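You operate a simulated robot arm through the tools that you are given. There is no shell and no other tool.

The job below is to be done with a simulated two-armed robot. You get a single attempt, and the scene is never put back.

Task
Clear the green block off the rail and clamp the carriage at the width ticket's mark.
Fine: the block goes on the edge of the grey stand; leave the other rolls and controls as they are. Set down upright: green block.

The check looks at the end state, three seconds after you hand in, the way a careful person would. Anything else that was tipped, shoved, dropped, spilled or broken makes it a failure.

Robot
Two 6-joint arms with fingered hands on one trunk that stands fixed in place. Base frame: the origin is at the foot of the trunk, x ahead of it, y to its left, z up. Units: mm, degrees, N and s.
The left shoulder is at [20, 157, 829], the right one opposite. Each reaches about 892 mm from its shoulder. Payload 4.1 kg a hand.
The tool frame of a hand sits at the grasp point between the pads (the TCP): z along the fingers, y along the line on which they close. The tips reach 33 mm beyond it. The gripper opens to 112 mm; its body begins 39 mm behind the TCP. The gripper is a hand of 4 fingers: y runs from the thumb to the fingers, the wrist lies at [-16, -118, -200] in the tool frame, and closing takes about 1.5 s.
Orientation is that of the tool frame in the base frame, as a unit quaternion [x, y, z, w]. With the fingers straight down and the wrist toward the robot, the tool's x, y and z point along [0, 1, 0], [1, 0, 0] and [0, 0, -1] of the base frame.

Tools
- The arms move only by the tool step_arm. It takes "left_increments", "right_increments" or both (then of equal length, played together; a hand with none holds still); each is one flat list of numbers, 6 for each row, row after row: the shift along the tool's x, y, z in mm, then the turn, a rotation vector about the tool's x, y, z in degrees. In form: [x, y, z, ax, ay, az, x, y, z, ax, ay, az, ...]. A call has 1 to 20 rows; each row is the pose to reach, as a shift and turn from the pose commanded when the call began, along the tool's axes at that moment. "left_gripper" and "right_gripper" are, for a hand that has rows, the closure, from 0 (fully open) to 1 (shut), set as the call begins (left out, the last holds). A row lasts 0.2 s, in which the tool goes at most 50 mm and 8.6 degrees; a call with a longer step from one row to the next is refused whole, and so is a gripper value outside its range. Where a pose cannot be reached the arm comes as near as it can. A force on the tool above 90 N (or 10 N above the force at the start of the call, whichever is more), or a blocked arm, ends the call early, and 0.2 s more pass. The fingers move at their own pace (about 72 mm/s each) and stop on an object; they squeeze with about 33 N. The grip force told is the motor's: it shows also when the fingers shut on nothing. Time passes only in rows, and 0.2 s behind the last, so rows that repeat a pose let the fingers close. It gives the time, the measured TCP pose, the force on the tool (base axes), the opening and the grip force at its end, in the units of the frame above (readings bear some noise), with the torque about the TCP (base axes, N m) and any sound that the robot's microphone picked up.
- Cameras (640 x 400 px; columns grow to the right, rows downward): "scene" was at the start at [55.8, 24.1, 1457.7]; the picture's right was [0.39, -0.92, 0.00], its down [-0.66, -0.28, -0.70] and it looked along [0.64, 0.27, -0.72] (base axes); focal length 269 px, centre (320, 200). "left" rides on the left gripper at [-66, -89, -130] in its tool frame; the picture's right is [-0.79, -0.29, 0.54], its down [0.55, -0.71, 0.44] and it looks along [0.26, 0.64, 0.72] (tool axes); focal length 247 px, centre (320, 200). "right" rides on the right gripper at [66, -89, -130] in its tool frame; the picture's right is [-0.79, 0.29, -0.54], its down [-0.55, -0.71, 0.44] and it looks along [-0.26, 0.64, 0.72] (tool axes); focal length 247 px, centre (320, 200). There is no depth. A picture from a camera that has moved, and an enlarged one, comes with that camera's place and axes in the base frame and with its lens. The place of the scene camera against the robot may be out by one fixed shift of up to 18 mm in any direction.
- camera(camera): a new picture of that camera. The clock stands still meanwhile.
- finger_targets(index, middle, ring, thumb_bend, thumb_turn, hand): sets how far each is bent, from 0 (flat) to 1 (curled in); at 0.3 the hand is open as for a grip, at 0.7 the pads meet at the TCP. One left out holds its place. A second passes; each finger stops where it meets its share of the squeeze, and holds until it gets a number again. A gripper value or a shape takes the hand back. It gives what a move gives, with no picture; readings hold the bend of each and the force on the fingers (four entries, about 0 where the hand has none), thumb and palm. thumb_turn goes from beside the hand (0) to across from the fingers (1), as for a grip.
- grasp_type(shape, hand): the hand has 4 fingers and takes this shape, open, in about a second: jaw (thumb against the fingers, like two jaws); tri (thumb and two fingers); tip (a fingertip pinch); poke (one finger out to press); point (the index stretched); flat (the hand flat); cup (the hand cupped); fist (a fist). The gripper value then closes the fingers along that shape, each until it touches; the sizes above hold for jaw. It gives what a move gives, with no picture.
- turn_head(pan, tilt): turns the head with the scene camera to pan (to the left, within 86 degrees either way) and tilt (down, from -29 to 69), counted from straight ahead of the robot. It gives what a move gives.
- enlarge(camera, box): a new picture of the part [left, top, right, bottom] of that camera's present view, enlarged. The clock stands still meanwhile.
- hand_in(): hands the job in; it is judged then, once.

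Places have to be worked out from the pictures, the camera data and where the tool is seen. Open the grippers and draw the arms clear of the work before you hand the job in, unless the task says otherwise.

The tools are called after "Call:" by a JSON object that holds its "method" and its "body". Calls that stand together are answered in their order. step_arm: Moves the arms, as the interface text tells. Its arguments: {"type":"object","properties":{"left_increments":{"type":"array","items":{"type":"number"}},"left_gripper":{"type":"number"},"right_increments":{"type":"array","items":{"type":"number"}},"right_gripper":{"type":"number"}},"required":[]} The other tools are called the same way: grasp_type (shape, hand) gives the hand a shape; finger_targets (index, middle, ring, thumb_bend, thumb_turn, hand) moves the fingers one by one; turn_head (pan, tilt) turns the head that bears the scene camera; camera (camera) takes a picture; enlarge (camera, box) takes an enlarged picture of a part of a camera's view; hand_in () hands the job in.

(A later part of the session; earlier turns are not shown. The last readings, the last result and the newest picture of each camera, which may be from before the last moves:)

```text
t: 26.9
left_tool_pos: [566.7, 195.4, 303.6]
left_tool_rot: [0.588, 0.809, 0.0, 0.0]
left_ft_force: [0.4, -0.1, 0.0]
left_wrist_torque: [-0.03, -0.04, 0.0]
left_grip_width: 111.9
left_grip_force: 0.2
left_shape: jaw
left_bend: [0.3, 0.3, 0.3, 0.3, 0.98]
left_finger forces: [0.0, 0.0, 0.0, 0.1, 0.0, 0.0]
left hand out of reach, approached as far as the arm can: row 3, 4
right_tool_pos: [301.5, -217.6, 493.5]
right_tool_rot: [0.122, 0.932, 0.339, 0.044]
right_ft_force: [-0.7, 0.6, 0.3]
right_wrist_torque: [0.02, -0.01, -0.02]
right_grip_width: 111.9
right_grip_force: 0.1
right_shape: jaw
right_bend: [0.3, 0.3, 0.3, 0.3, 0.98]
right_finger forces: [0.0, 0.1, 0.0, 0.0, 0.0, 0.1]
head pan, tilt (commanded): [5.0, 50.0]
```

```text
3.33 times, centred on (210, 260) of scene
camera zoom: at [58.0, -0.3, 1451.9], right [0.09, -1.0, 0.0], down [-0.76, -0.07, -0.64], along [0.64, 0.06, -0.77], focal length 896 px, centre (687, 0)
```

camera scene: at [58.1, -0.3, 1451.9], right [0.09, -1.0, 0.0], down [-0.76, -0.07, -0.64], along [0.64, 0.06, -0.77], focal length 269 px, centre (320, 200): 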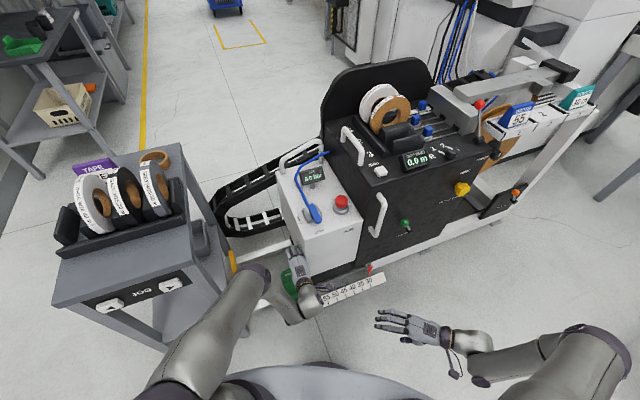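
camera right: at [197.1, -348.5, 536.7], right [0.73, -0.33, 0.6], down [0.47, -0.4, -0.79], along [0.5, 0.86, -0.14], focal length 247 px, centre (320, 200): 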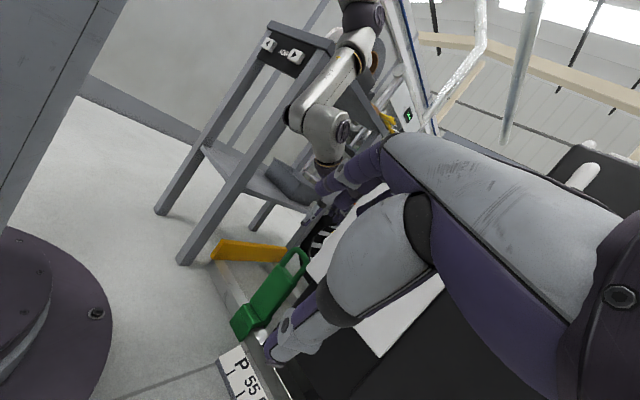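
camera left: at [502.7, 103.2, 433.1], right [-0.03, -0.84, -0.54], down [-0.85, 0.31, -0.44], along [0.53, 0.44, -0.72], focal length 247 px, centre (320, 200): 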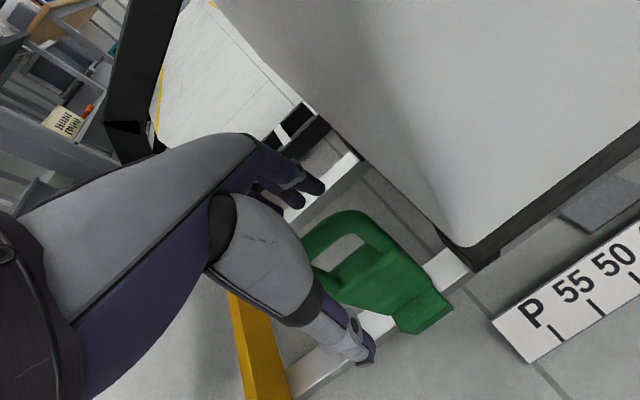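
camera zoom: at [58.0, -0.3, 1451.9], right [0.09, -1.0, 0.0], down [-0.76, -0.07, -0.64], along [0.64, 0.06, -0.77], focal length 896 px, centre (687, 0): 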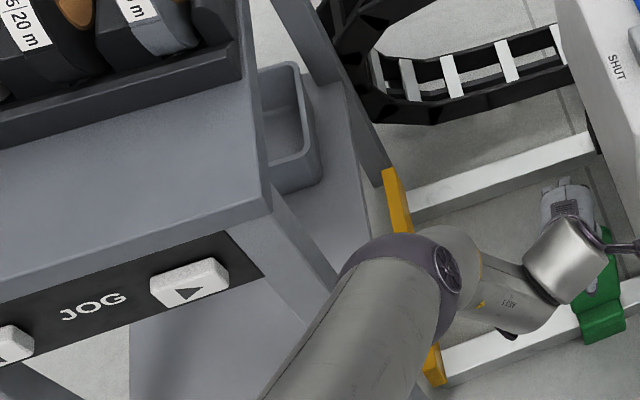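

The elbow is roughly 55 mm clear of the stand's corner. I lean the hand 18° to the left with yaw 27° and lower the TCP to about (570,192,291).

Call:
{"method": "step_arm", "body": {"left_increments": [0, 0, 0, -0.47, -5.99, -2.98, 0, 0, 0, -0.95, -11.97, -5.95, 0, 0, 0, -1.42, -17.96, -8.93, -2, 1, 6, -1.42, -17.96, -8.93, -4.3, 2.1, 12.6, -1.42, -17.96, -8.93, -4.3, 2.1, 12.6, -1.42, -17.96, -8.93]}}

Call:
{"method": "camera", "body": {"camera": "left"}}

Call:
{"method": "enlarge", "body": {"camera": "right", "box": [200, 100, 360, 300]}}

Call:
{"method": "enlarge", "body": {"camera": "scene", "box": [130, 200, 330, 320]}}

```text
t: 27.7
left_tool_pos: [615.5, 203.2, 332.1]
left_tool_rot: [0.469, 0.873, -0.065, 0.116]
left_ft_force: [-33.9, 30.1, -2.7]
left_wrist_torque: [-4.44, -5.54, -4.95]
left_grip_width: 111.9
left_grip_force: 0.1
left_shape: jaw
left_bend: [0.3, 0.3, 0.3, 0.3, 0.98]
left_finger forces: [0.0, 0.1, 0.1, 0.0, 0.0, 0.1]
left hand out of reach, approached as far as the arm can: row 1, 2, 3, 4
right_tool_pos: [301.9, -217.5, 492.4]
right_tool_rot: [0.122, 0.932, 0.338, 0.044]
right_ft_force: [1.0, -0.2, 0.3]
right_wrist_torque: [0.02, 0.04, 0.01]
right_grip_width: 111.9
right_grip_force: 0.2
right_shape: jaw
right_bend: [0.3, 0.3, 0.3, 0.3, 0.98]
right_finger forces: [0.1, 0.1, 0.0, 0.0, 0.0, 0.0]
head pan, tilt (commanded): [5.0, 50.0]
stopped in row 4 (left hand): the force on the tool passed its limit at 163 N (the readings are from after the stop); the commanded pose is now the measured one
```

```text
taken
camera left: at [558.5, 128.7, 475.1], right [0.26, -0.91, -0.31], down [-0.83, -0.04, -0.56], along [0.5, 0.4, -0.77], focal length 247 px, centre (320, 200)
```

left: 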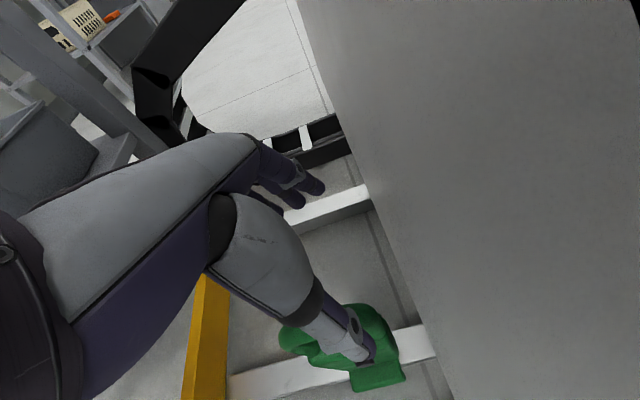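

```text
2.00 times, centred on (280, 200) of right
camera zoom: at [197.1, -348.3, 536.9], right [0.73, -0.33, 0.6], down [0.47, -0.4, -0.79], along [0.5, 0.86, -0.14], focal length 494 px, centre (400, 200)
```

zoom: 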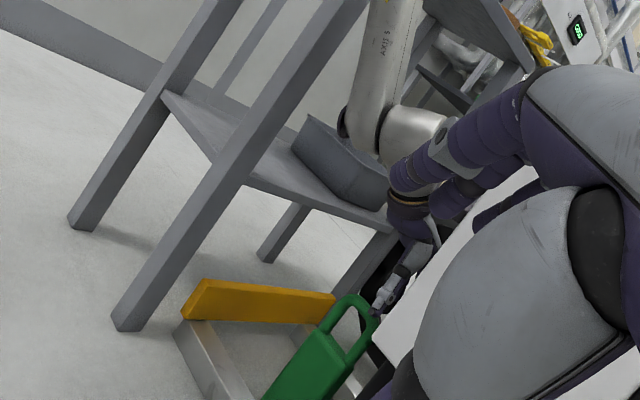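

```text
3.20 times, centred on (230, 260) of scene
camera zoom: at [57.5, 0.6, 1451.9], right [0.09, -1.0, 0.0], down [-0.76, -0.07, -0.64], along [0.64, 0.06, -0.77], focal length 861 px, centre (608, 8)
```

zoom: 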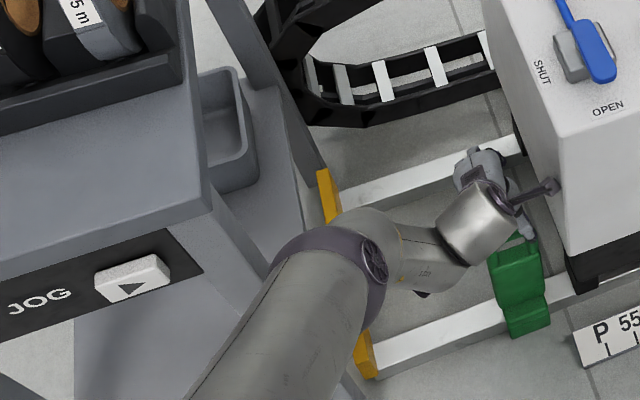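

The arm jumped past a limit and its camera pod pressed on the AIR box's side (peak 163 N). I back off upward and to the left at once, then check whether anything moved.

Call:
{"method": "step_arm", "body": {"left_increments": [4, 2, -10, 0, 0, 0, 5, 2.5, -25, 0, 0, 0, 5.6, 3, -53, 0, 0, 0]}}

Call:
{"method": "camera", "body": {"camera": "left"}}

Call:
{"method": "camera", "body": {"camera": "scene"}}

Call:
{"method": "camera", "body": {"camera": "right"}}

```text
t: 28.5
left_tool_pos: [619.5, 205.5, 388.5]
left_tool_rot: [0.465, 0.875, -0.063, 0.116]
left_ft_force: [-0.2, 0.4, 0.2]
left_wrist_torque: [0.02, -0.09, 0.02]
left_grip_width: 112.3
left_grip_force: 0.1
left_shape: jaw
left_bend: [0.3, 0.3, 0.3, 0.3, 0.97]
left_finger forces: [0.0, 0.0, 0.1, 0.0, 0.0, 0.0]
left hand out of reach, approached as far as the arm can: row 2, 3
right_tool_pos: [300.8, -219.3, 493.4]
right_tool_rot: [0.123, 0.932, 0.338, 0.044]
right_ft_force: [0.7, -0.2, 0.5]
right_wrist_torque: [0.0, 0.02, -0.02]
right_grip_width: 112.0
right_grip_force: 0.0
right_shape: jaw
right_bend: [0.3, 0.3, 0.3, 0.3, 0.98]
right_finger forces: [0.0, 0.1, 0.1, 0.0, 0.0, 0.0]
head pan, tilt (commanded): [5.0, 50.0]
```

```text
taken
camera left: at [561.6, 130.5, 531.1], right [0.27, -0.91, -0.31], down [-0.83, -0.05, -0.56], along [0.5, 0.41, -0.77], focal length 247 px, centre (320, 200)
```

left: 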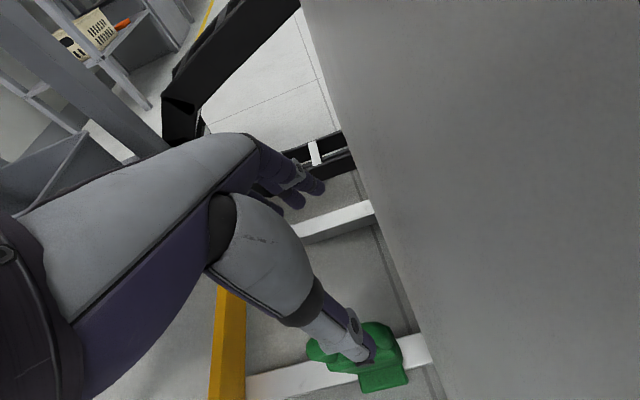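

```text
taken
camera scene: at [58.1, -0.2, 1451.9], right [0.09, -1.0, 0.0], down [-0.76, -0.07, -0.64], along [0.64, 0.06, -0.77], focal length 269 px, centre (320, 200)
```

scene: 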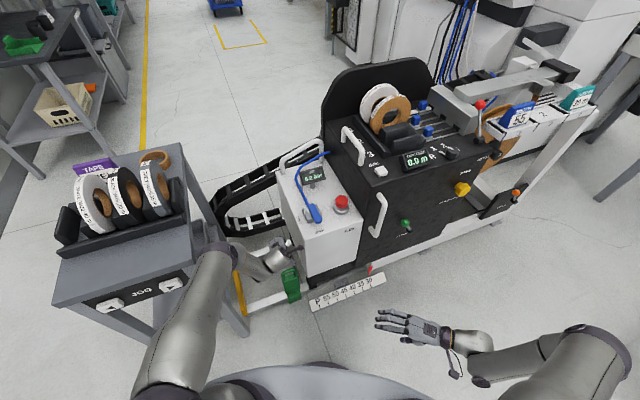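

```text
taken
camera right: at [196.8, -348.9, 536.6], right [0.73, -0.33, 0.6], down [0.47, -0.4, -0.79], along [0.5, 0.86, -0.14], focal length 247 px, centre (320, 200)
```

right: 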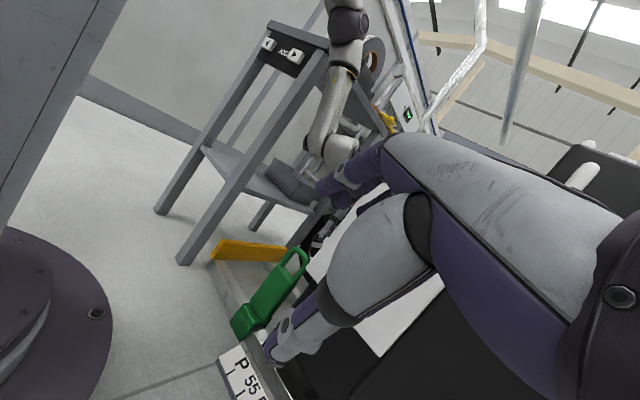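

Readings are free again (no force) and both block and carriage look unmoved. I return to the straight-down posture (yaw 15°) above the handle.

Call:
{"method": "step_arm", "body": {"left_increments": [3.6, -12.8, -8, 0.6, 3.77, 4.73, 7.3, -25.5, -12, 1.19, 7.53, 9.46, 11, -38.3, -14, 1.79, 11.3, 14.19, 14.6, -51, -15.7, 2.38, 15.06, 18.92, 14.6, -51, -15.7, 2.38, 15.06, 18.92]}}

Call:
{"method": "enlarge", "body": {"camera": "scene", "box": [250, 230, 410, 330]}}

Call:
{"method": "enlarge", "body": {"camera": "left", "box": [310, 220, 470, 350]}}

```text
t: 29.7
left_tool_pos: [564.2, 191.8, 400.1]
left_tool_rot: [0.611, 0.791, 0.001, -0.001]
left_ft_force: [0.9, -0.1, -0.4]
left_wrist_torque: [-0.03, -0.03, 0.0]
left_grip_width: 111.9
left_grip_force: 0.0
left_shape: jaw
left_bend: [0.3, 0.3, 0.3, 0.3, 0.97]
left_finger forces: [0.0, 0.1, 0.0, 0.0, 0.1, 0.0]
left hand out of reach, approached as far as the arm can: row 1, 3
right_tool_pos: [301.6, -218.7, 492.7]
right_tool_rot: [0.123, 0.932, 0.338, 0.045]
right_ft_force: [-0.7, -0.4, 0.3]
right_wrist_torque: [-0.01, 0.03, 0.02]
right_grip_width: 112.1
right_grip_force: 0.0
right_shape: jaw
right_bend: [0.3, 0.3, 0.3, 0.3, 0.98]
right_finger forces: [0.0, 0.0, 0.0, 0.0, 0.0, 0.0]
head pan, tilt (commanded): [5.0, 50.0]
```

```text
4.00 times, centred on (330, 280) of scene
camera zoom: at [58.0, -0.3, 1451.9], right [0.09, -1.0, 0.0], down [-0.76, -0.07, -0.64], along [0.64, 0.06, -0.77], focal length 1076 px, centre (280, -120)
```

zoom: 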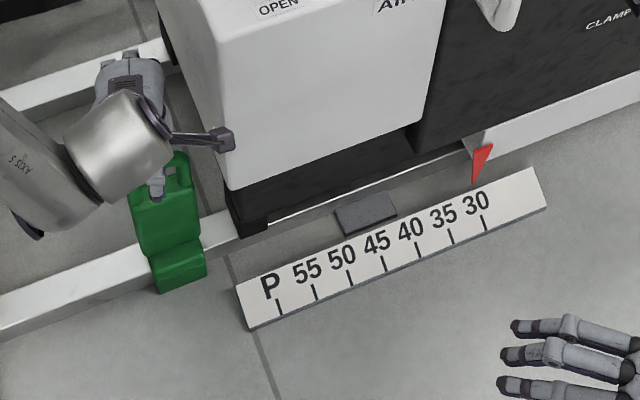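

```text
3.08 times, centred on (390, 285) of left
camera zoom: at [495.8, 103.6, 529.3], right [-0.08, -0.84, -0.54], down [-0.83, 0.36, -0.43], along [0.56, 0.41, -0.72], focal length 760 px, centre (105, -62)
```

zoom: 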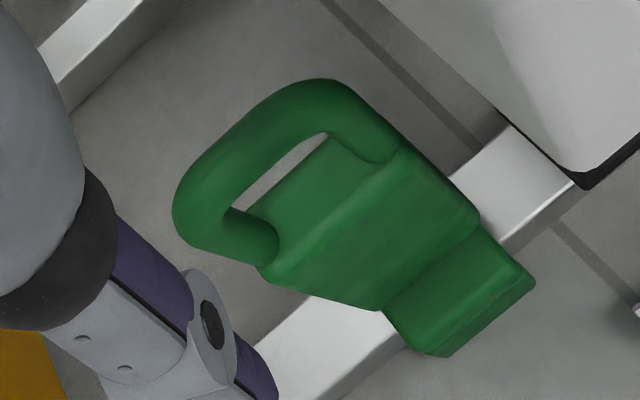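

Pointer and block are unchanged relative to the scale. I descend straight down again, aiming for about (568,194,302).

Call:
{"method": "step_arm", "body": {"left_increments": [0.3, 1.5, 33, 0, 0, 0, 0.6, 3, 66, 0, 0, 0, 0.9, 4.4, 92, 0, 0, 0, 0.9, 4.4, 98, 0, 0, 0, 0.9, 4.4, 98, 0, 0, 0]}}

Call:
{"method": "camera", "body": {"camera": "left"}}

Call:
{"method": "enlarge", "body": {"camera": "right", "box": [250, 200, 350, 300]}}

Call:
{"method": "enlarge", "body": {"camera": "scene", "box": [230, 220, 350, 320]}}

```text
t: 30.9
left_tool_pos: [570.5, 192.1, 304.4]
left_tool_rot: [0.613, 0.79, 0.0, 0.001]
left_ft_force: [0.2, 0.3, 0.8]
left_wrist_torque: [0.01, 0.01, 0.01]
left_grip_width: 112.1
left_grip_force: 0.0
left_shape: jaw
left_bend: [0.3, 0.3, 0.3, 0.3, 0.97]
left_finger forces: [0.0, 0.0, 0.1, 0.0, 0.0, 0.1]
right_tool_pos: [301.2, -218.6, 493.5]
right_tool_rot: [0.122, 0.932, 0.338, 0.044]
right_ft_force: [-1.0, -0.5, 0.6]
right_wrist_torque: [-0.01, -0.01, -0.01]
right_grip_width: 111.6
right_grip_force: 0.1
right_shape: jaw
right_bend: [0.3, 0.3, 0.3, 0.3, 0.98]
right_finger forces: [0.1, 0.0, 0.0, 0.1, 0.0, 0.1]
head pan, tilt (commanded): [5.0, 50.0]
```

```text
taken
camera left: at [500.8, 105.5, 434.1], right [-0.08, -0.84, -0.54], down [-0.83, 0.36, -0.44], along [0.56, 0.41, -0.72], focal length 247 px, centre (320, 200)
```

left: 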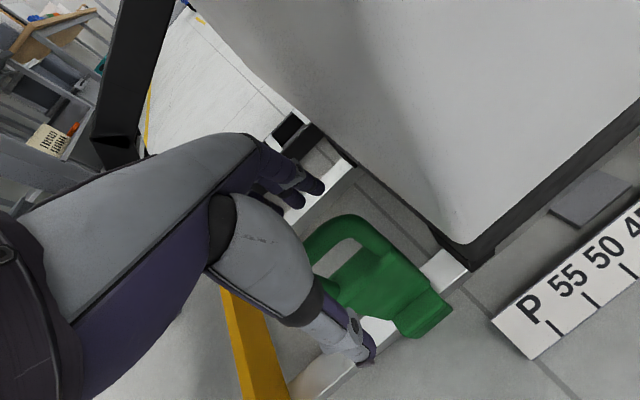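

```text
4.00 times, centred on (300, 250) of right
camera zoom: at [196.9, -348.8, 536.6], right [0.73, -0.33, 0.6], down [0.47, -0.4, -0.79], along [0.5, 0.86, -0.14], focal length 988 px, centre (400, 0)
```

zoom: 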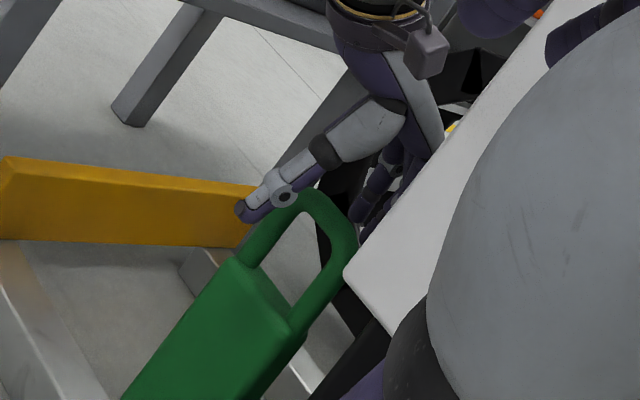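

```text
4.00 times, centred on (290, 270) of scene
camera zoom: at [58.0, -0.3, 1451.9], right [0.09, -1.0, 0.0], down [-0.76, -0.07, -0.64], along [0.64, 0.06, -0.77], focal length 1076 px, centre (440, -80)
```

zoom: 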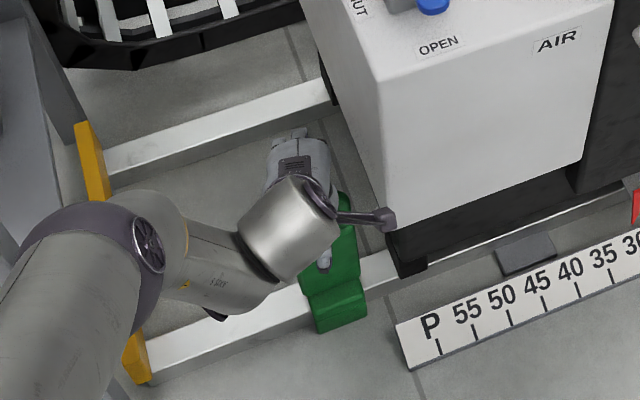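

At (570.5,192,304) with no limit flagged. I try a few millimetres more.

Call:
{"method": "step_arm", "body": {"left_increments": [0, 0, 4, 0, 0, 0, 0, 0, 8, 0, 0, 0, 0, 0, 12, 0, 0, 0]}}

Call:
{"method": "enlarge", "body": {"camera": "right", "box": [250, 200, 350, 300]}}

Call:
{"method": "camera", "body": {"camera": "left"}}

```text
t: 31.7
left_tool_pos: [571.0, 190.8, 305.4]
left_tool_rot: [0.612, 0.791, 0.0, 0.002]
left_ft_force: [0.5, -0.2, -0.1]
left_wrist_torque: [0.03, -0.03, 0.0]
left_grip_width: 112.0
left_grip_force: 0.1
left_shape: jaw
left_bend: [0.3, 0.3, 0.3, 0.3, 0.97]
left_finger forces: [0.1, 0.0, 0.1, 0.1, 0.1, 0.0]
left hand out of reach, approached as far as the arm can: row 1, 2, 3
right_tool_pos: [301.5, -219.9, 493.4]
right_tool_rot: [0.123, 0.932, 0.338, 0.045]
right_ft_force: [-0.1, -1.2, 0.7]
right_wrist_torque: [0.01, 0.0, 0.04]
right_grip_width: 111.7
right_grip_force: 0.0
right_shape: jaw
right_bend: [0.3, 0.3, 0.3, 0.3, 0.98]
right_finger forces: [0.1, 0.0, 0.1, 0.0, 0.1, 0.0]
head pan, tilt (commanded): [5.0, 50.0]
```

```text
4.00 times, centred on (300, 250) of right
camera zoom: at [196.9, -348.8, 536.6], right [0.73, -0.33, 0.6], down [0.47, -0.4, -0.79], along [0.5, 0.86, -0.14], focal length 988 px, centre (400, 0)
```

zoom: 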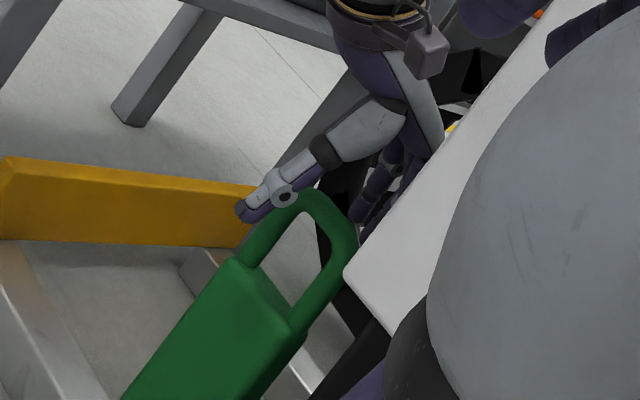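

```text
taken
camera left: at [500.8, 105.5, 434.3], right [-0.08, -0.84, -0.54], down [-0.83, 0.36, -0.44], along [0.56, 0.41, -0.72], focal length 247 px, centre (320, 200)
```

left: 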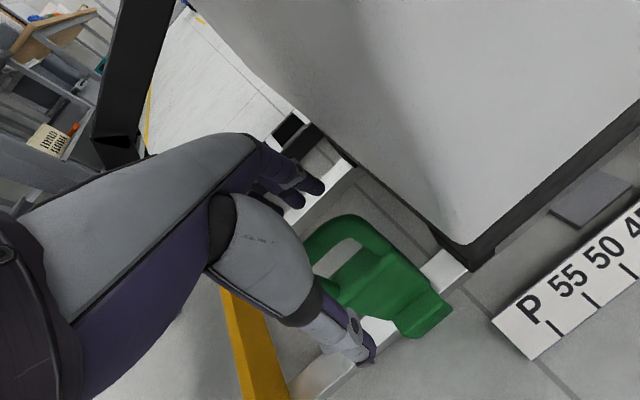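

The limit is at z≈304, which leaves the bar about 15 mm beyond the TCP, still well within the fingertips' reach (33 mm). I close the hand on the bar here and look.

Call:
{"method": "step_arm", "body": {"left_increments": [0, 0, 0, 0, 0, 0, 0, 0, 0, 0, 0, 0, 0, 0, 0, 0, 0, 0, 0, 0, 0, 0, 0, 0, 0, 0, 0, 0, 0, 0, 0, 0, 0, 0, 0, 0, 0, 0, 0, 0, 0, 0, 0, 0, 0, 0, 0, 0, 0, 0, 0, 0, 0, 0], "left_gripper": 1}}

Call:
{"method": "camera", "body": {"camera": "left"}}

Call:
{"method": "enlarge", "body": {"camera": "right", "box": [250, 200, 350, 300]}}

```text
t: 33.7
left_tool_pos: [570.7, 192.8, 304.4]
left_tool_rot: [0.613, 0.79, 0.0, 0.002]
left_ft_force: [1.0, 0.0, -3.1]
left_wrist_torque: [0.05, -0.06, -0.01]
left_grip_width: 9.3
left_grip_force: 33.3
left_shape: jaw
left_bend: [0.73, 0.71, 0.7, 0.74, 1.0]
left_finger forces: [16.5, 6.2, 4.5, 0.0, 28.1, 0.1]
right_tool_pos: [302.0, -219.4, 493.6]
right_tool_rot: [0.122, 0.932, 0.338, 0.045]
right_ft_force: [-0.5, -0.2, -0.6]
right_wrist_torque: [0.0, 0.0, 0.0]
right_grip_width: 111.7
right_grip_force: 0.1
right_shape: jaw
right_bend: [0.3, 0.3, 0.3, 0.3, 0.98]
right_finger forces: [0.0, 0.0, 0.1, 0.0, 0.1, 0.0]
head pan, tilt (commanded): [5.0, 50.0]
```

```text
taken
camera left: at [500.8, 105.5, 434.2], right [-0.08, -0.84, -0.54], down [-0.83, 0.36, -0.44], along [0.56, 0.41, -0.72], focal length 247 px, centre (320, 200)
```

left: 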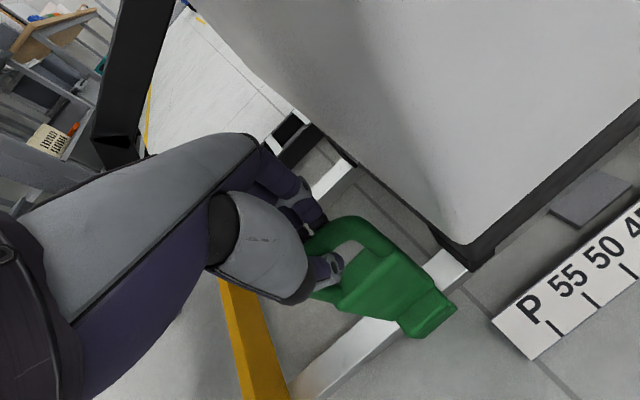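

```text
4.00 times, centred on (300, 250) of right
camera zoom: at [196.9, -348.8, 536.6], right [0.73, -0.33, 0.6], down [0.47, -0.4, -0.79], along [0.5, 0.86, -0.14], focal length 988 px, centre (400, 0)
```

zoom: 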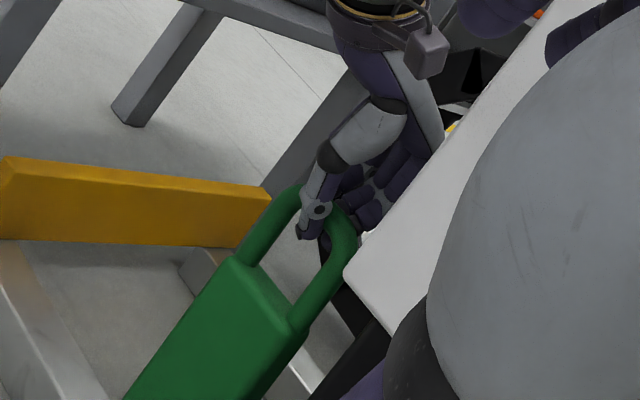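

Closed with 33 N: thumb 28 N against index 16 N and lighter contact on the other fingers. I lift slowly 20 mm and check that the block comes along.

Call:
{"method": "step_arm", "body": {"left_increments": [0, 0, -5, 0, 0, 0, 0, 0, -10, 0, 0, 0, 0, 0, -15, 0, 0, 0, 0, 0, -20, 0, 0, 0]}}

Call:
{"method": "camera", "body": {"camera": "left"}}

Call:
{"method": "enlarge", "body": {"camera": "right", "box": [200, 190, 360, 350]}}

```text
t: 34.7
left_tool_pos: [573.4, 189.2, 322.4]
left_tool_rot: [0.612, 0.791, -0.001, 0.0]
left_ft_force: [1.4, 0.3, -2.2]
left_wrist_torque: [0.04, -0.07, -0.03]
left_grip_width: 9.0
left_grip_force: 33.2
left_shape: jaw
left_bend: [0.73, 0.71, 0.7, 0.75, 1.0]
left_finger forces: [16.5, 6.1, 4.5, 0.0, 27.8, 0.1]
right_tool_pos: [301.9, -219.7, 494.8]
right_tool_rot: [0.123, 0.932, 0.339, 0.045]
right_ft_force: [0.7, 0.1, 0.4]
right_wrist_torque: [-0.01, 0.03, 0.0]
right_grip_width: 111.8
right_grip_force: 0.1
right_shape: jaw
right_bend: [0.3, 0.3, 0.3, 0.3, 0.98]
right_finger forces: [0.0, 0.0, 0.0, 0.0, 0.1, 0.1]
head pan, tilt (commanded): [5.0, 50.0]
```

```text
taken
camera left: at [502.9, 104.1, 452.4], right [-0.08, -0.84, -0.54], down [-0.83, 0.36, -0.44], along [0.56, 0.41, -0.72], focal length 247 px, centre (320, 200)
```

left: 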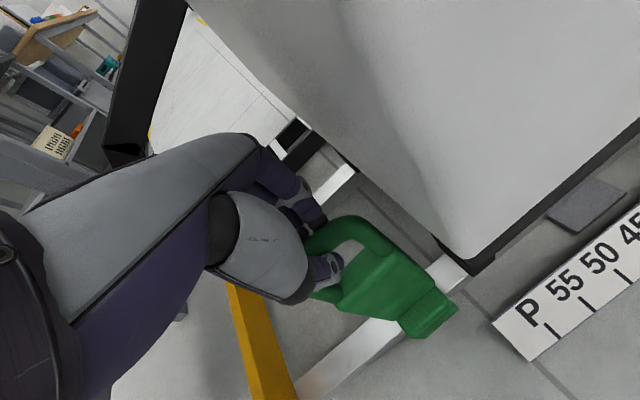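

```text
2.50 times, centred on (280, 270) of right
camera zoom: at [197.0, -348.8, 536.6], right [0.73, -0.33, 0.6], down [0.47, -0.4, -0.79], along [0.5, 0.86, -0.14], focal length 617 px, centre (420, 25)
```

zoom: 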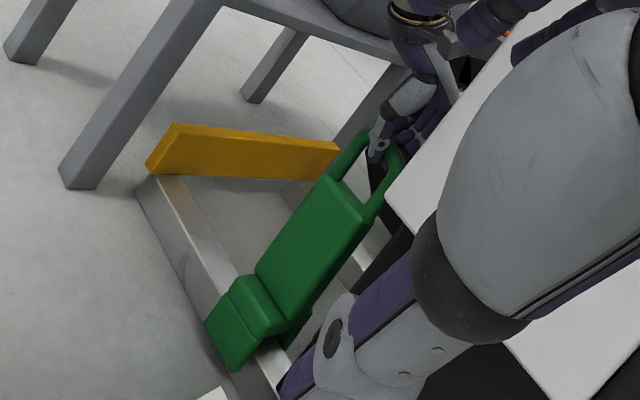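

The block came up with the hand, hanging upright. I lift straight up until its lips clear the rail (another 120 mm).

Call:
{"method": "step_arm", "body": {"left_increments": [0, 0, -25, 0, 0, 0, 0, 0, -50, 0, 0, 0, 0, 0, -75, 0, 0, 0, 0, 0, -100, 0, 0, 0, 0, 0, -122, 0, 0, 0]}}

Call:
{"method": "camera", "body": {"camera": "left"}}

Call:
{"method": "camera", "body": {"camera": "right"}}

Call:
{"method": "enlarge", "body": {"camera": "scene", "box": [200, 180, 400, 330]}}

```text
t: 35.9
left_tool_pos: [571.2, 193.5, 445.1]
left_tool_rot: [0.613, 0.79, 0.0, 0.004]
left_ft_force: [-0.5, 0.1, -3.2]
left_wrist_torque: [0.0, -0.04, 0.01]
left_grip_width: 10.0
left_grip_force: 33.6
left_shape: jaw
left_bend: [0.74, 0.71, 0.7, 0.75, 1.0]
left_finger forces: [17.3, 6.5, 4.3, 0.0, 27.0, 0.1]
right_tool_pos: [301.2, -218.7, 493.1]
right_tool_rot: [0.123, 0.932, 0.338, 0.045]
right_ft_force: [0.0, -0.2, 0.7]
right_wrist_torque: [0.02, 0.0, 0.0]
right_grip_width: 111.9
right_grip_force: 0.1
right_shape: jaw
right_bend: [0.3, 0.3, 0.3, 0.3, 0.98]
right_finger forces: [0.0, 0.0, 0.0, 0.0, 0.1, 0.1]
head pan, tilt (commanded): [5.0, 50.0]
```

```text
taken
camera left: at [501.0, 106.8, 574.9], right [-0.08, -0.84, -0.54], down [-0.82, 0.36, -0.44], along [0.56, 0.41, -0.72], focal length 247 px, centre (320, 200)
```

left: 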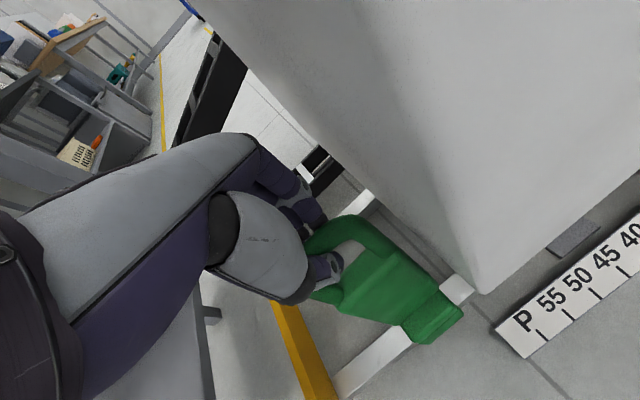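

```text
taken
camera right: at [197.0, -348.8, 536.6], right [0.73, -0.33, 0.6], down [0.47, -0.4, -0.79], along [0.5, 0.86, -0.14], focal length 247 px, centre (320, 200)
```

right: 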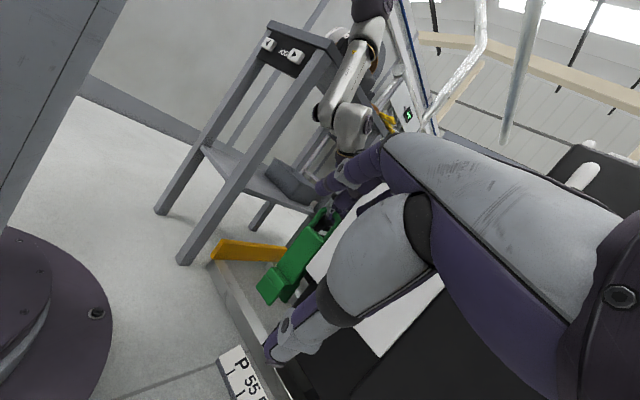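

```text
2.67 times, centred on (300, 255) of scene
camera zoom: at [58.1, -0.3, 1451.9], right [0.09, -1.0, 0.0], down [-0.76, -0.07, -0.64], along [0.64, 0.06, -0.77], focal length 717 px, centre (373, 53)
```

zoom: 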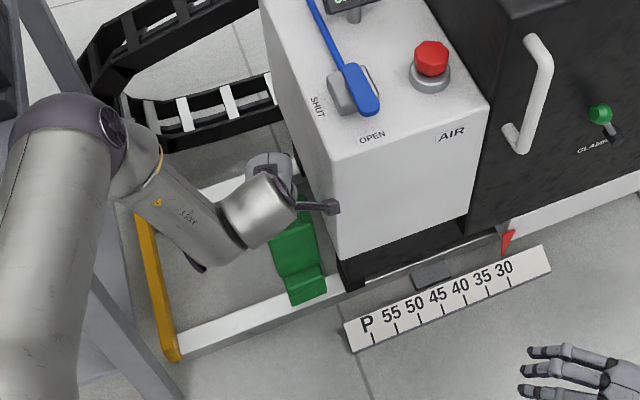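

The block hangs clear of the rail and upright. I continue up, easing left of the AIR box and yawing to 28° to stay within the wrist's range.

Call:
{"method": "step_arm", "body": {"left_increments": [5, -2, -30, 0, 0, -2.5, 9, -4, -60, 0, 0, -5, 13, -6, -90, 0, 0, -7.5, 17, -8, -120, 0, 0, -10, 21.9, -10.9, -150, 0, 0, -13.6, 21.9, -10.9, -175, 0, 0, -13.6]}}

Call:
{"method": "camera", "body": {"camera": "scene"}}

Call:
{"method": "camera", "body": {"camera": "right"}}

```text
t: 37.3
left_tool_pos: [555.7, 211.5, 618.0]
left_tool_rot: [0.516, 0.857, -0.001, 0.003]
left_ft_force: [0.4, -0.4, -2.5]
left_wrist_torque: [0.01, -0.03, 0.02]
left_grip_width: 9.6
left_grip_force: 32.6
left_shape: jaw
left_bend: [0.74, 0.71, 0.7, 0.75, 1.0]
left_finger forces: [17.2, 6.3, 4.4, 0.0, 26.8, 0.0]
right_tool_pos: [300.8, -219.0, 493.9]
right_tool_rot: [0.122, 0.932, 0.338, 0.044]
right_ft_force: [0.1, -0.7, -0.1]
right_wrist_torque: [0.01, -0.02, 0.03]
right_grip_width: 111.8
right_grip_force: 0.0
right_shape: jaw
right_bend: [0.3, 0.3, 0.3, 0.3, 0.98]
right_finger forces: [0.0, 0.1, 0.0, 0.1, 0.0, 0.0]
head pan, tilt (commanded): [5.0, 50.0]
```

```text
taken
camera scene: at [58.1, -0.2, 1451.9], right [0.09, -1.0, 0.0], down [-0.76, -0.07, -0.64], along [0.64, 0.06, -0.77], focal length 269 px, centre (320, 200)
```

scene: 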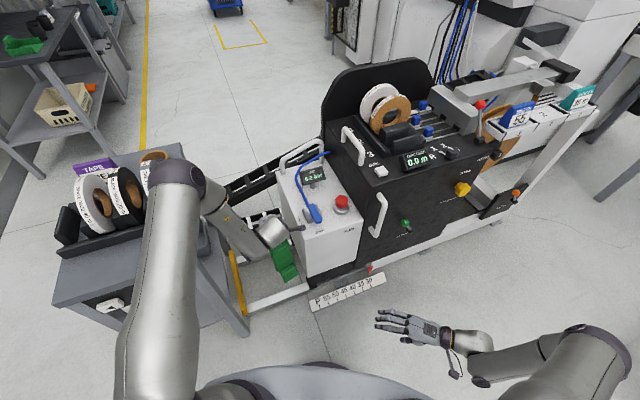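

```text
taken
camera right: at [197.0, -348.8, 536.6], right [0.73, -0.33, 0.6], down [0.47, -0.4, -0.79], along [0.5, 0.86, -0.14], focal length 247 px, centre (320, 200)
```

right: 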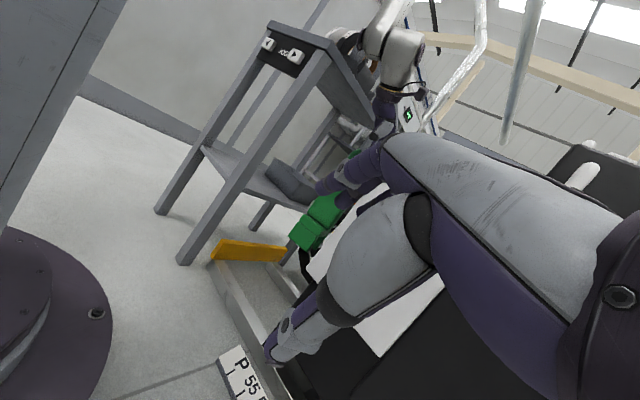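

Still gripped (2.5–3 N weight) and level. I continue raising, easing toward the robot side so the block will pass in front of the roll rack.

Call:
{"method": "step_arm", "body": {"left_increments": [6.7, -6.8, -36, 0, 0, 0, 13.3, -13.6, -73, 0, 0, 0, 20, -20.5, -109, 0, 0, 0, 26.6, -27.3, -146, 0, 0, 0, 33.3, -34.1, -182, 0, 0, 0]}}

Call:
{"method": "camera", "body": {"camera": "scene"}}

Call:
{"method": "camera", "body": {"camera": "left"}}

```text
t: 38.5
left_tool_pos: [506.4, 227.7, 802.3]
left_tool_rot: [0.516, 0.856, -0.001, 0.003]
left_ft_force: [0.4, 0.3, -1.7]
left_wrist_torque: [0.0, -0.01, 0.01]
left_grip_width: 9.9
left_grip_force: 33.1
left_shape: jaw
left_bend: [0.74, 0.71, 0.7, 0.75, 1.0]
left_finger forces: [16.9, 6.2, 4.3, 0.0, 26.4, 0.1]
right_tool_pos: [301.2, -218.6, 493.4]
right_tool_rot: [0.123, 0.932, 0.339, 0.045]
right_ft_force: [0.8, -1.0, 0.5]
right_wrist_torque: [0.03, 0.02, -0.01]
right_grip_width: 111.8
right_grip_force: 0.0
right_shape: jaw
right_bend: [0.3, 0.3, 0.3, 0.3, 0.98]
right_finger forces: [0.0, 0.0, 0.0, 0.0, 0.0, 0.0]
head pan, tilt (commanded): [5.0, 50.0]
```

```text
taken
camera scene: at [58.4, -0.2, 1451.9], right [0.09, -1.0, 0.0], down [-0.76, -0.07, -0.64], along [0.64, 0.06, -0.77], focal length 269 px, centre (320, 200)
```

scene: 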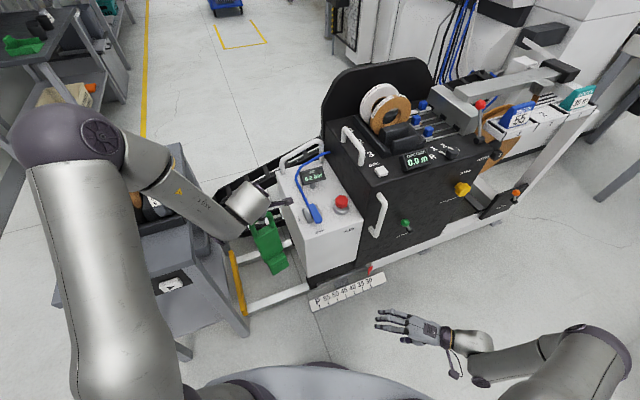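

```text
taken
camera left: at [457.8, 126.5, 932.0], right [0.12, -0.84, -0.54], down [-0.88, 0.15, -0.44], along [0.45, 0.53, -0.72], focal length 247 px, centre (320, 200)
```

left: 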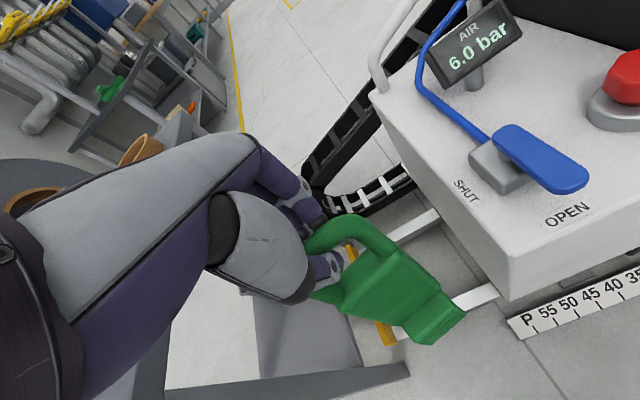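

Fine so far. I keep raising to TCP z≈1135 so the block's bottom clears the stand top.

Call:
{"method": "step_arm", "body": {"left_increments": [0.2, -2, -37, 0, 0, 0, 0.5, -4, -74, 0, 0, 0, 0.7, -6, -111, 0, 0, 0, 1, -8, -148, 0, 0, 0, 1.2, -10, -185, 0, 0, 0, 1.5, -12, -222, 0, 0, 0, 1.7, -14, -259, 0, 0, 0, 2, -15.5, -296, 0, 0, 0, 2.2, -17, -333, 0, 0, 0]}}

Call:
{"method": "turn_head", "body": {"pan": 50, "tilt": 45}}

Call:
{"method": "camera", "body": {"camera": "scene"}}

Call:
{"method": "camera", "body": {"camera": "left"}}

Call:
{"method": "camera", "body": {"camera": "right"}}

```text
t: 40.5
left_tool_pos: [489.5, 222.9, 1135.7]
left_tool_rot: [0.516, 0.857, -0.001, 0.003]
left_ft_force: [1.2, 0.4, -2.9]
left_wrist_torque: [0.03, -0.01, 0.02]
left_grip_width: 10.5
left_grip_force: 33.2
left_shape: jaw
left_bend: [0.74, 0.71, 0.7, 0.76, 1.0]
left_finger forces: [16.6, 5.5, 4.0, 0.0, 25.7, 0.1]
right_tool_pos: [301.0, -218.6, 492.9]
right_tool_rot: [0.123, 0.932, 0.339, 0.044]
right_ft_force: [0.2, 0.1, -0.7]
right_wrist_torque: [-0.01, -0.01, -0.02]
right_grip_width: 111.9
right_grip_force: 0.1
right_shape: jaw
right_bend: [0.3, 0.3, 0.3, 0.3, 0.98]
right_finger forces: [0.0, 0.1, 0.0, 0.1, 0.0, 0.0]
head pan, tilt (commanded): [5.0, 50.0]
```

```text
t: 41.6
left_tool_pos: [490.1, 223.6, 1133.8]
left_tool_rot: [0.515, 0.857, 0.001, 0.003]
left_ft_force: [0.8, -0.2, -3.0]
left_wrist_torque: [-0.01, -0.04, 0.0]
left_grip_width: 9.8
left_grip_force: 32.8
left_shape: jaw
left_bend: [0.74, 0.71, 0.7, 0.76, 1.0]
left_finger forces: [16.5, 5.5, 4.0, 0.1, 25.4, 0.0]
right_tool_pos: [301.5, -218.8, 494.1]
right_tool_rot: [0.123, 0.932, 0.339, 0.045]
right_ft_force: [-0.8, -0.4, 0.3]
right_wrist_torque: [-0.01, 0.0, 0.02]
right_grip_width: 111.8
right_grip_force: 0.1
right_shape: jaw
right_bend: [0.3, 0.3, 0.3, 0.3, 0.98]
right_finger forces: [0.0, 0.0, 0.1, 0.1, 0.0, 0.0]
head pan, tilt (commanded): [50.0, 45.0]
```

```text
taken
camera scene: at [33.7, 55.3, 1458.8], right [0.77, -0.64, 0.0], down [-0.46, -0.54, -0.71], along [0.45, 0.54, -0.71], focal length 269 px, centre (320, 200)
```

scene: 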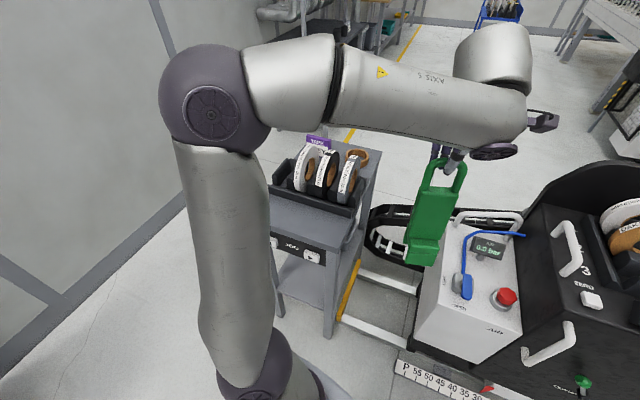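

```text
taken
camera left: at [441.3, 123.1, 1264.8], right [0.12, -0.84, -0.54], down [-0.88, 0.15, -0.44], along [0.45, 0.53, -0.72], focal length 247 px, centre (320, 200)
```

left: 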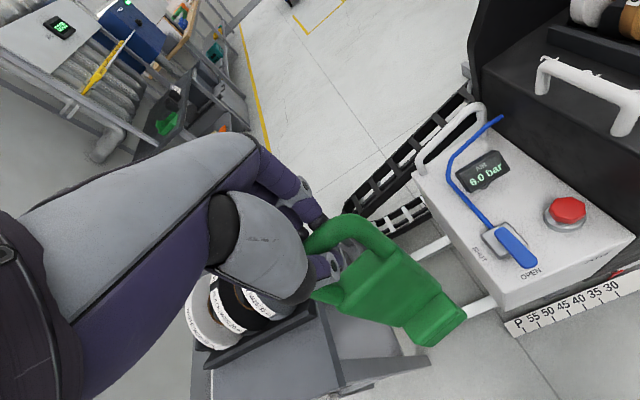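

```text
taken
camera right: at [196.9, -348.8, 536.6], right [0.73, -0.33, 0.6], down [0.47, -0.4, -0.79], along [0.5, 0.86, -0.14], focal length 247 px, centre (320, 200)
```

right: 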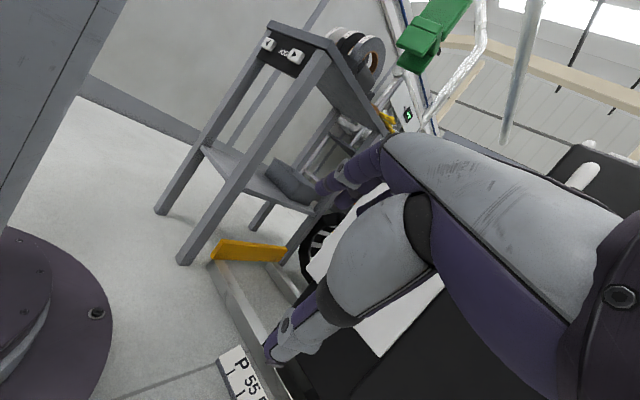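

The block hangs upright above, clear of everything. I enlarge the stand's top to fix where to set it down near the front edge.

Call:
{"method": "enlarge", "body": {"camera": "scene", "box": [250, 130, 410, 280]}}

Call:
{"method": "enlarge", "body": {"camera": "right", "box": [220, 0, 480, 160]}}

Call:
{"method": "enlarge", "body": {"camera": "scene", "box": [380, 120, 540, 290]}}

```text
2.67 times, centred on (330, 205) of scene
camera zoom: at [33.7, 55.3, 1458.8], right [0.77, -0.64, 0.0], down [-0.46, -0.54, -0.71], along [0.45, 0.54, -0.71], focal length 717 px, centre (293, 187)
```

zoom: 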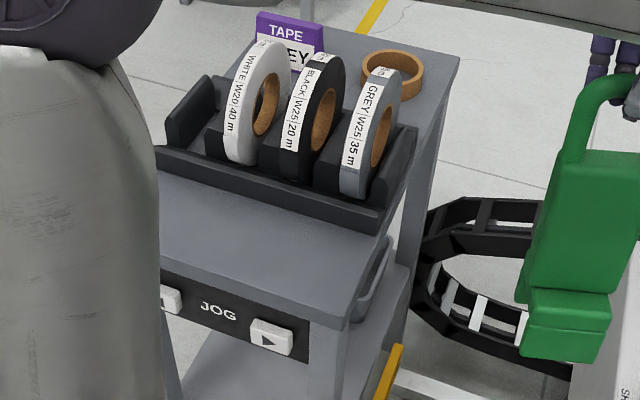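

```text
2.46 times, centred on (350, 80) of right
camera zoom: at [196.9, -348.8, 536.6], right [0.73, -0.33, 0.6], down [0.47, -0.4, -0.79], along [0.5, 0.86, -0.14], focal length 608 px, centre (246, 495)
```

zoom: 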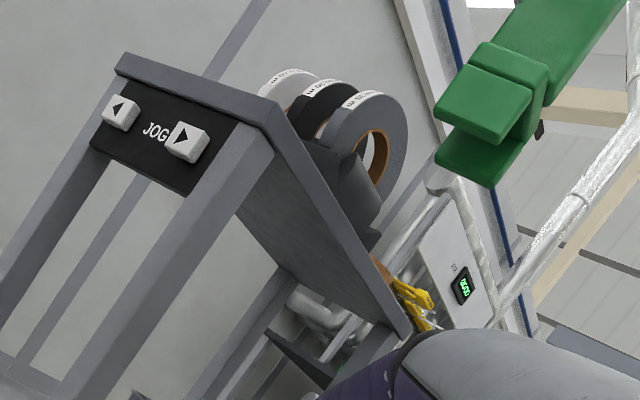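

```text
2.35 times, centred on (460, 205) of scene
camera zoom: at [33.7, 55.3, 1458.8], right [0.77, -0.64, 0.0], down [-0.46, -0.54, -0.71], along [0.45, 0.54, -0.71], focal length 633 px, centre (-9, 188)
```

zoom: 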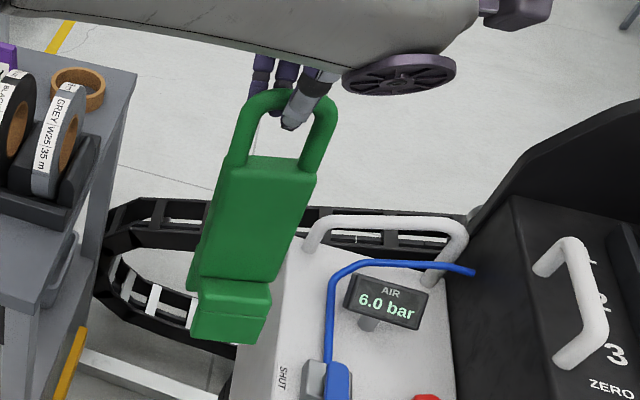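

The stand's front right corner comes out near (364,371,785–800); the free strip before the rack is ~145 mm deep. I carry the block along that strip at height, yawing it back in line with the stand, and pause halfway.

Call:
{"method": "step_arm", "body": {"left_increments": [37, 3, 0, 0, 0, 1.8, 75, 5.5, 0, 0, 0, 3.6, 112, 8, 0, 0, 0, 5.4, 150, 11, 0, 0, 0, 7.2]}}

Call:
{"method": "camera", "body": {"camera": "scene"}}

Call:
{"method": "camera", "body": {"camera": "left"}}

Call:
{"method": "enlarge", "body": {"camera": "right", "box": [220, 0, 480, 160]}}

```text
t: 42.6
left_tool_pos: [428.3, 358.9, 1133.9]
left_tool_rot: [0.568, 0.823, 0.0, 0.003]
left_ft_force: [-0.2, -1.2, -2.2]
left_wrist_torque: [0.03, -0.03, -0.01]
left_grip_width: 10.5
left_grip_force: 33.0
left_shape: jaw
left_bend: [0.74, 0.71, 0.7, 0.76, 1.0]
left_finger forces: [16.6, 5.7, 4.3, 0.0, 25.1, 0.0]
right_tool_pos: [301.2, -219.8, 493.0]
right_tool_rot: [0.123, 0.932, 0.339, 0.045]
right_ft_force: [0.0, -0.1, 0.1]
right_wrist_torque: [0.02, 0.01, 0.02]
right_grip_width: 111.9
right_grip_force: 0.0
right_shape: jaw
right_bend: [0.3, 0.3, 0.3, 0.3, 0.98]
right_finger forces: [0.0, 0.0, 0.0, 0.0, 0.1, 0.1]
head pan, tilt (commanded): [50.0, 45.0]
```

```text
taken
camera scene: at [33.8, 55.1, 1458.8], right [0.77, -0.64, 0.0], down [-0.45, -0.54, -0.71], along [0.45, 0.54, -0.71], focal length 269 px, centre (320, 200)
```

scene: 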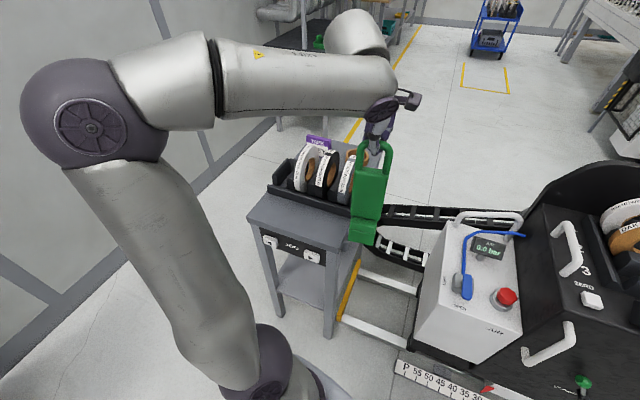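

```text
taken
camera left: at [368.5, 265.8, 1263.7], right [0.01, -0.84, -0.54], down [-0.86, 0.26, -0.44], along [0.51, 0.47, -0.72], focal length 247 px, centre (320, 200)
```

left: 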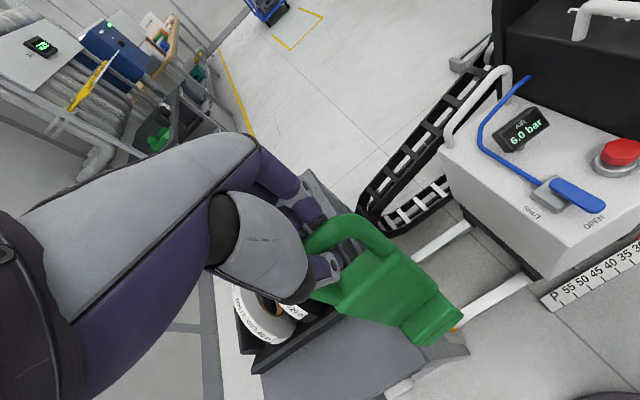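

```text
2.46 times, centred on (350, 80) of right
camera zoom: at [197.0, -348.9, 536.5], right [0.73, -0.33, 0.6], down [0.47, -0.4, -0.79], along [0.5, 0.86, -0.14], focal length 608 px, centre (246, 495)
```

zoom: 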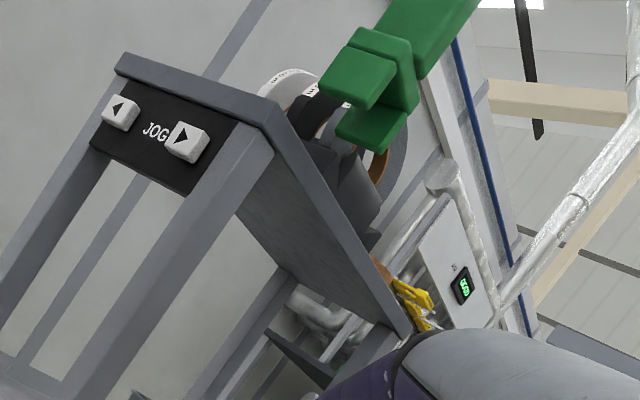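

The block is level and above the stand top. I move on to the set-down position above (384,464).

Call:
{"method": "step_arm", "body": {"left_increments": [38, -1.4, 0, 0, 0, 1.8, 76, -2.7, 0, 0, 0, 3.5, 113.9, -4.1, 0, 0, 0, 5.3]}}

Call:
{"method": "camera", "body": {"camera": "scene"}}

Call:
{"method": "camera", "body": {"camera": "left"}}

Call:
{"method": "enlarge", "body": {"camera": "right", "box": [220, 0, 480, 160]}}

```text
t: 43.4
left_tool_pos: [382.0, 462.1, 1133.5]
left_tool_rot: [0.606, 0.795, 0.0, 0.004]
left_ft_force: [-1.0, 0.1, -3.2]
left_wrist_torque: [0.02, -0.03, -0.03]
left_grip_width: 10.4
left_grip_force: 32.6
left_shape: jaw
left_bend: [0.74, 0.71, 0.7, 0.76, 1.0]
left_finger forces: [17.2, 5.7, 4.5, 0.0, 24.9, 0.1]
right_tool_pos: [300.8, -218.8, 493.2]
right_tool_rot: [0.123, 0.932, 0.339, 0.045]
right_ft_force: [-0.3, -0.5, 0.2]
right_wrist_torque: [0.01, 0.01, 0.0]
right_grip_width: 111.8
right_grip_force: 0.0
right_shape: jaw
right_bend: [0.3, 0.3, 0.3, 0.3, 0.98]
right_finger forces: [0.0, 0.0, 0.0, 0.1, 0.1, 0.0]
head pan, tilt (commanded): [50.0, 45.0]
```

```text
taken
camera scene: at [33.7, 55.2, 1458.8], right [0.77, -0.64, 0.0], down [-0.45, -0.54, -0.71], along [0.45, 0.54, -0.71], focal length 269 px, centre (320, 200)
```

scene: 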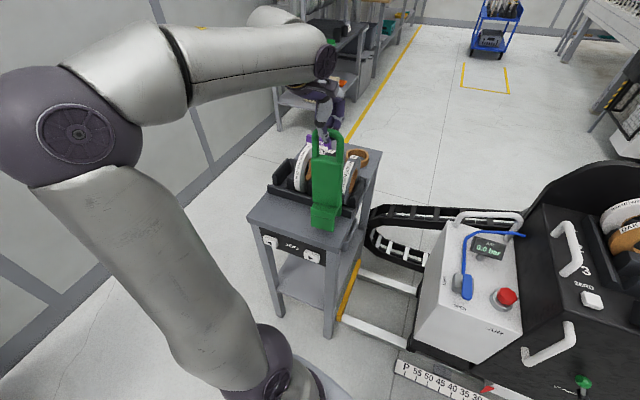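

```text
taken
camera left: at [313.0, 374.9, 1262.8], right [-0.06, -0.84, -0.54], down [-0.83, 0.34, -0.44], along [0.56, 0.42, -0.72], focal length 247 px, centre (320, 200)
```

left: 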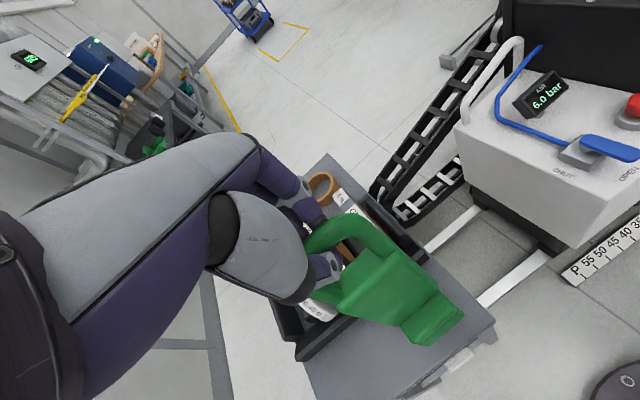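

```text
2.46 times, centred on (350, 80) of right
camera zoom: at [196.9, -348.9, 536.6], right [0.73, -0.33, 0.6], down [0.47, -0.4, -0.79], along [0.5, 0.86, -0.14], focal length 608 px, centre (246, 495)
```

zoom: 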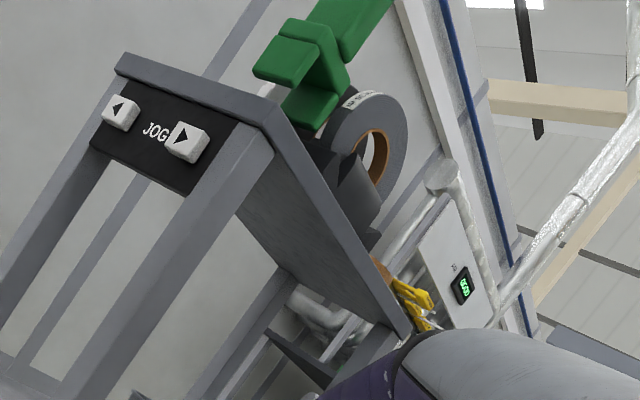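

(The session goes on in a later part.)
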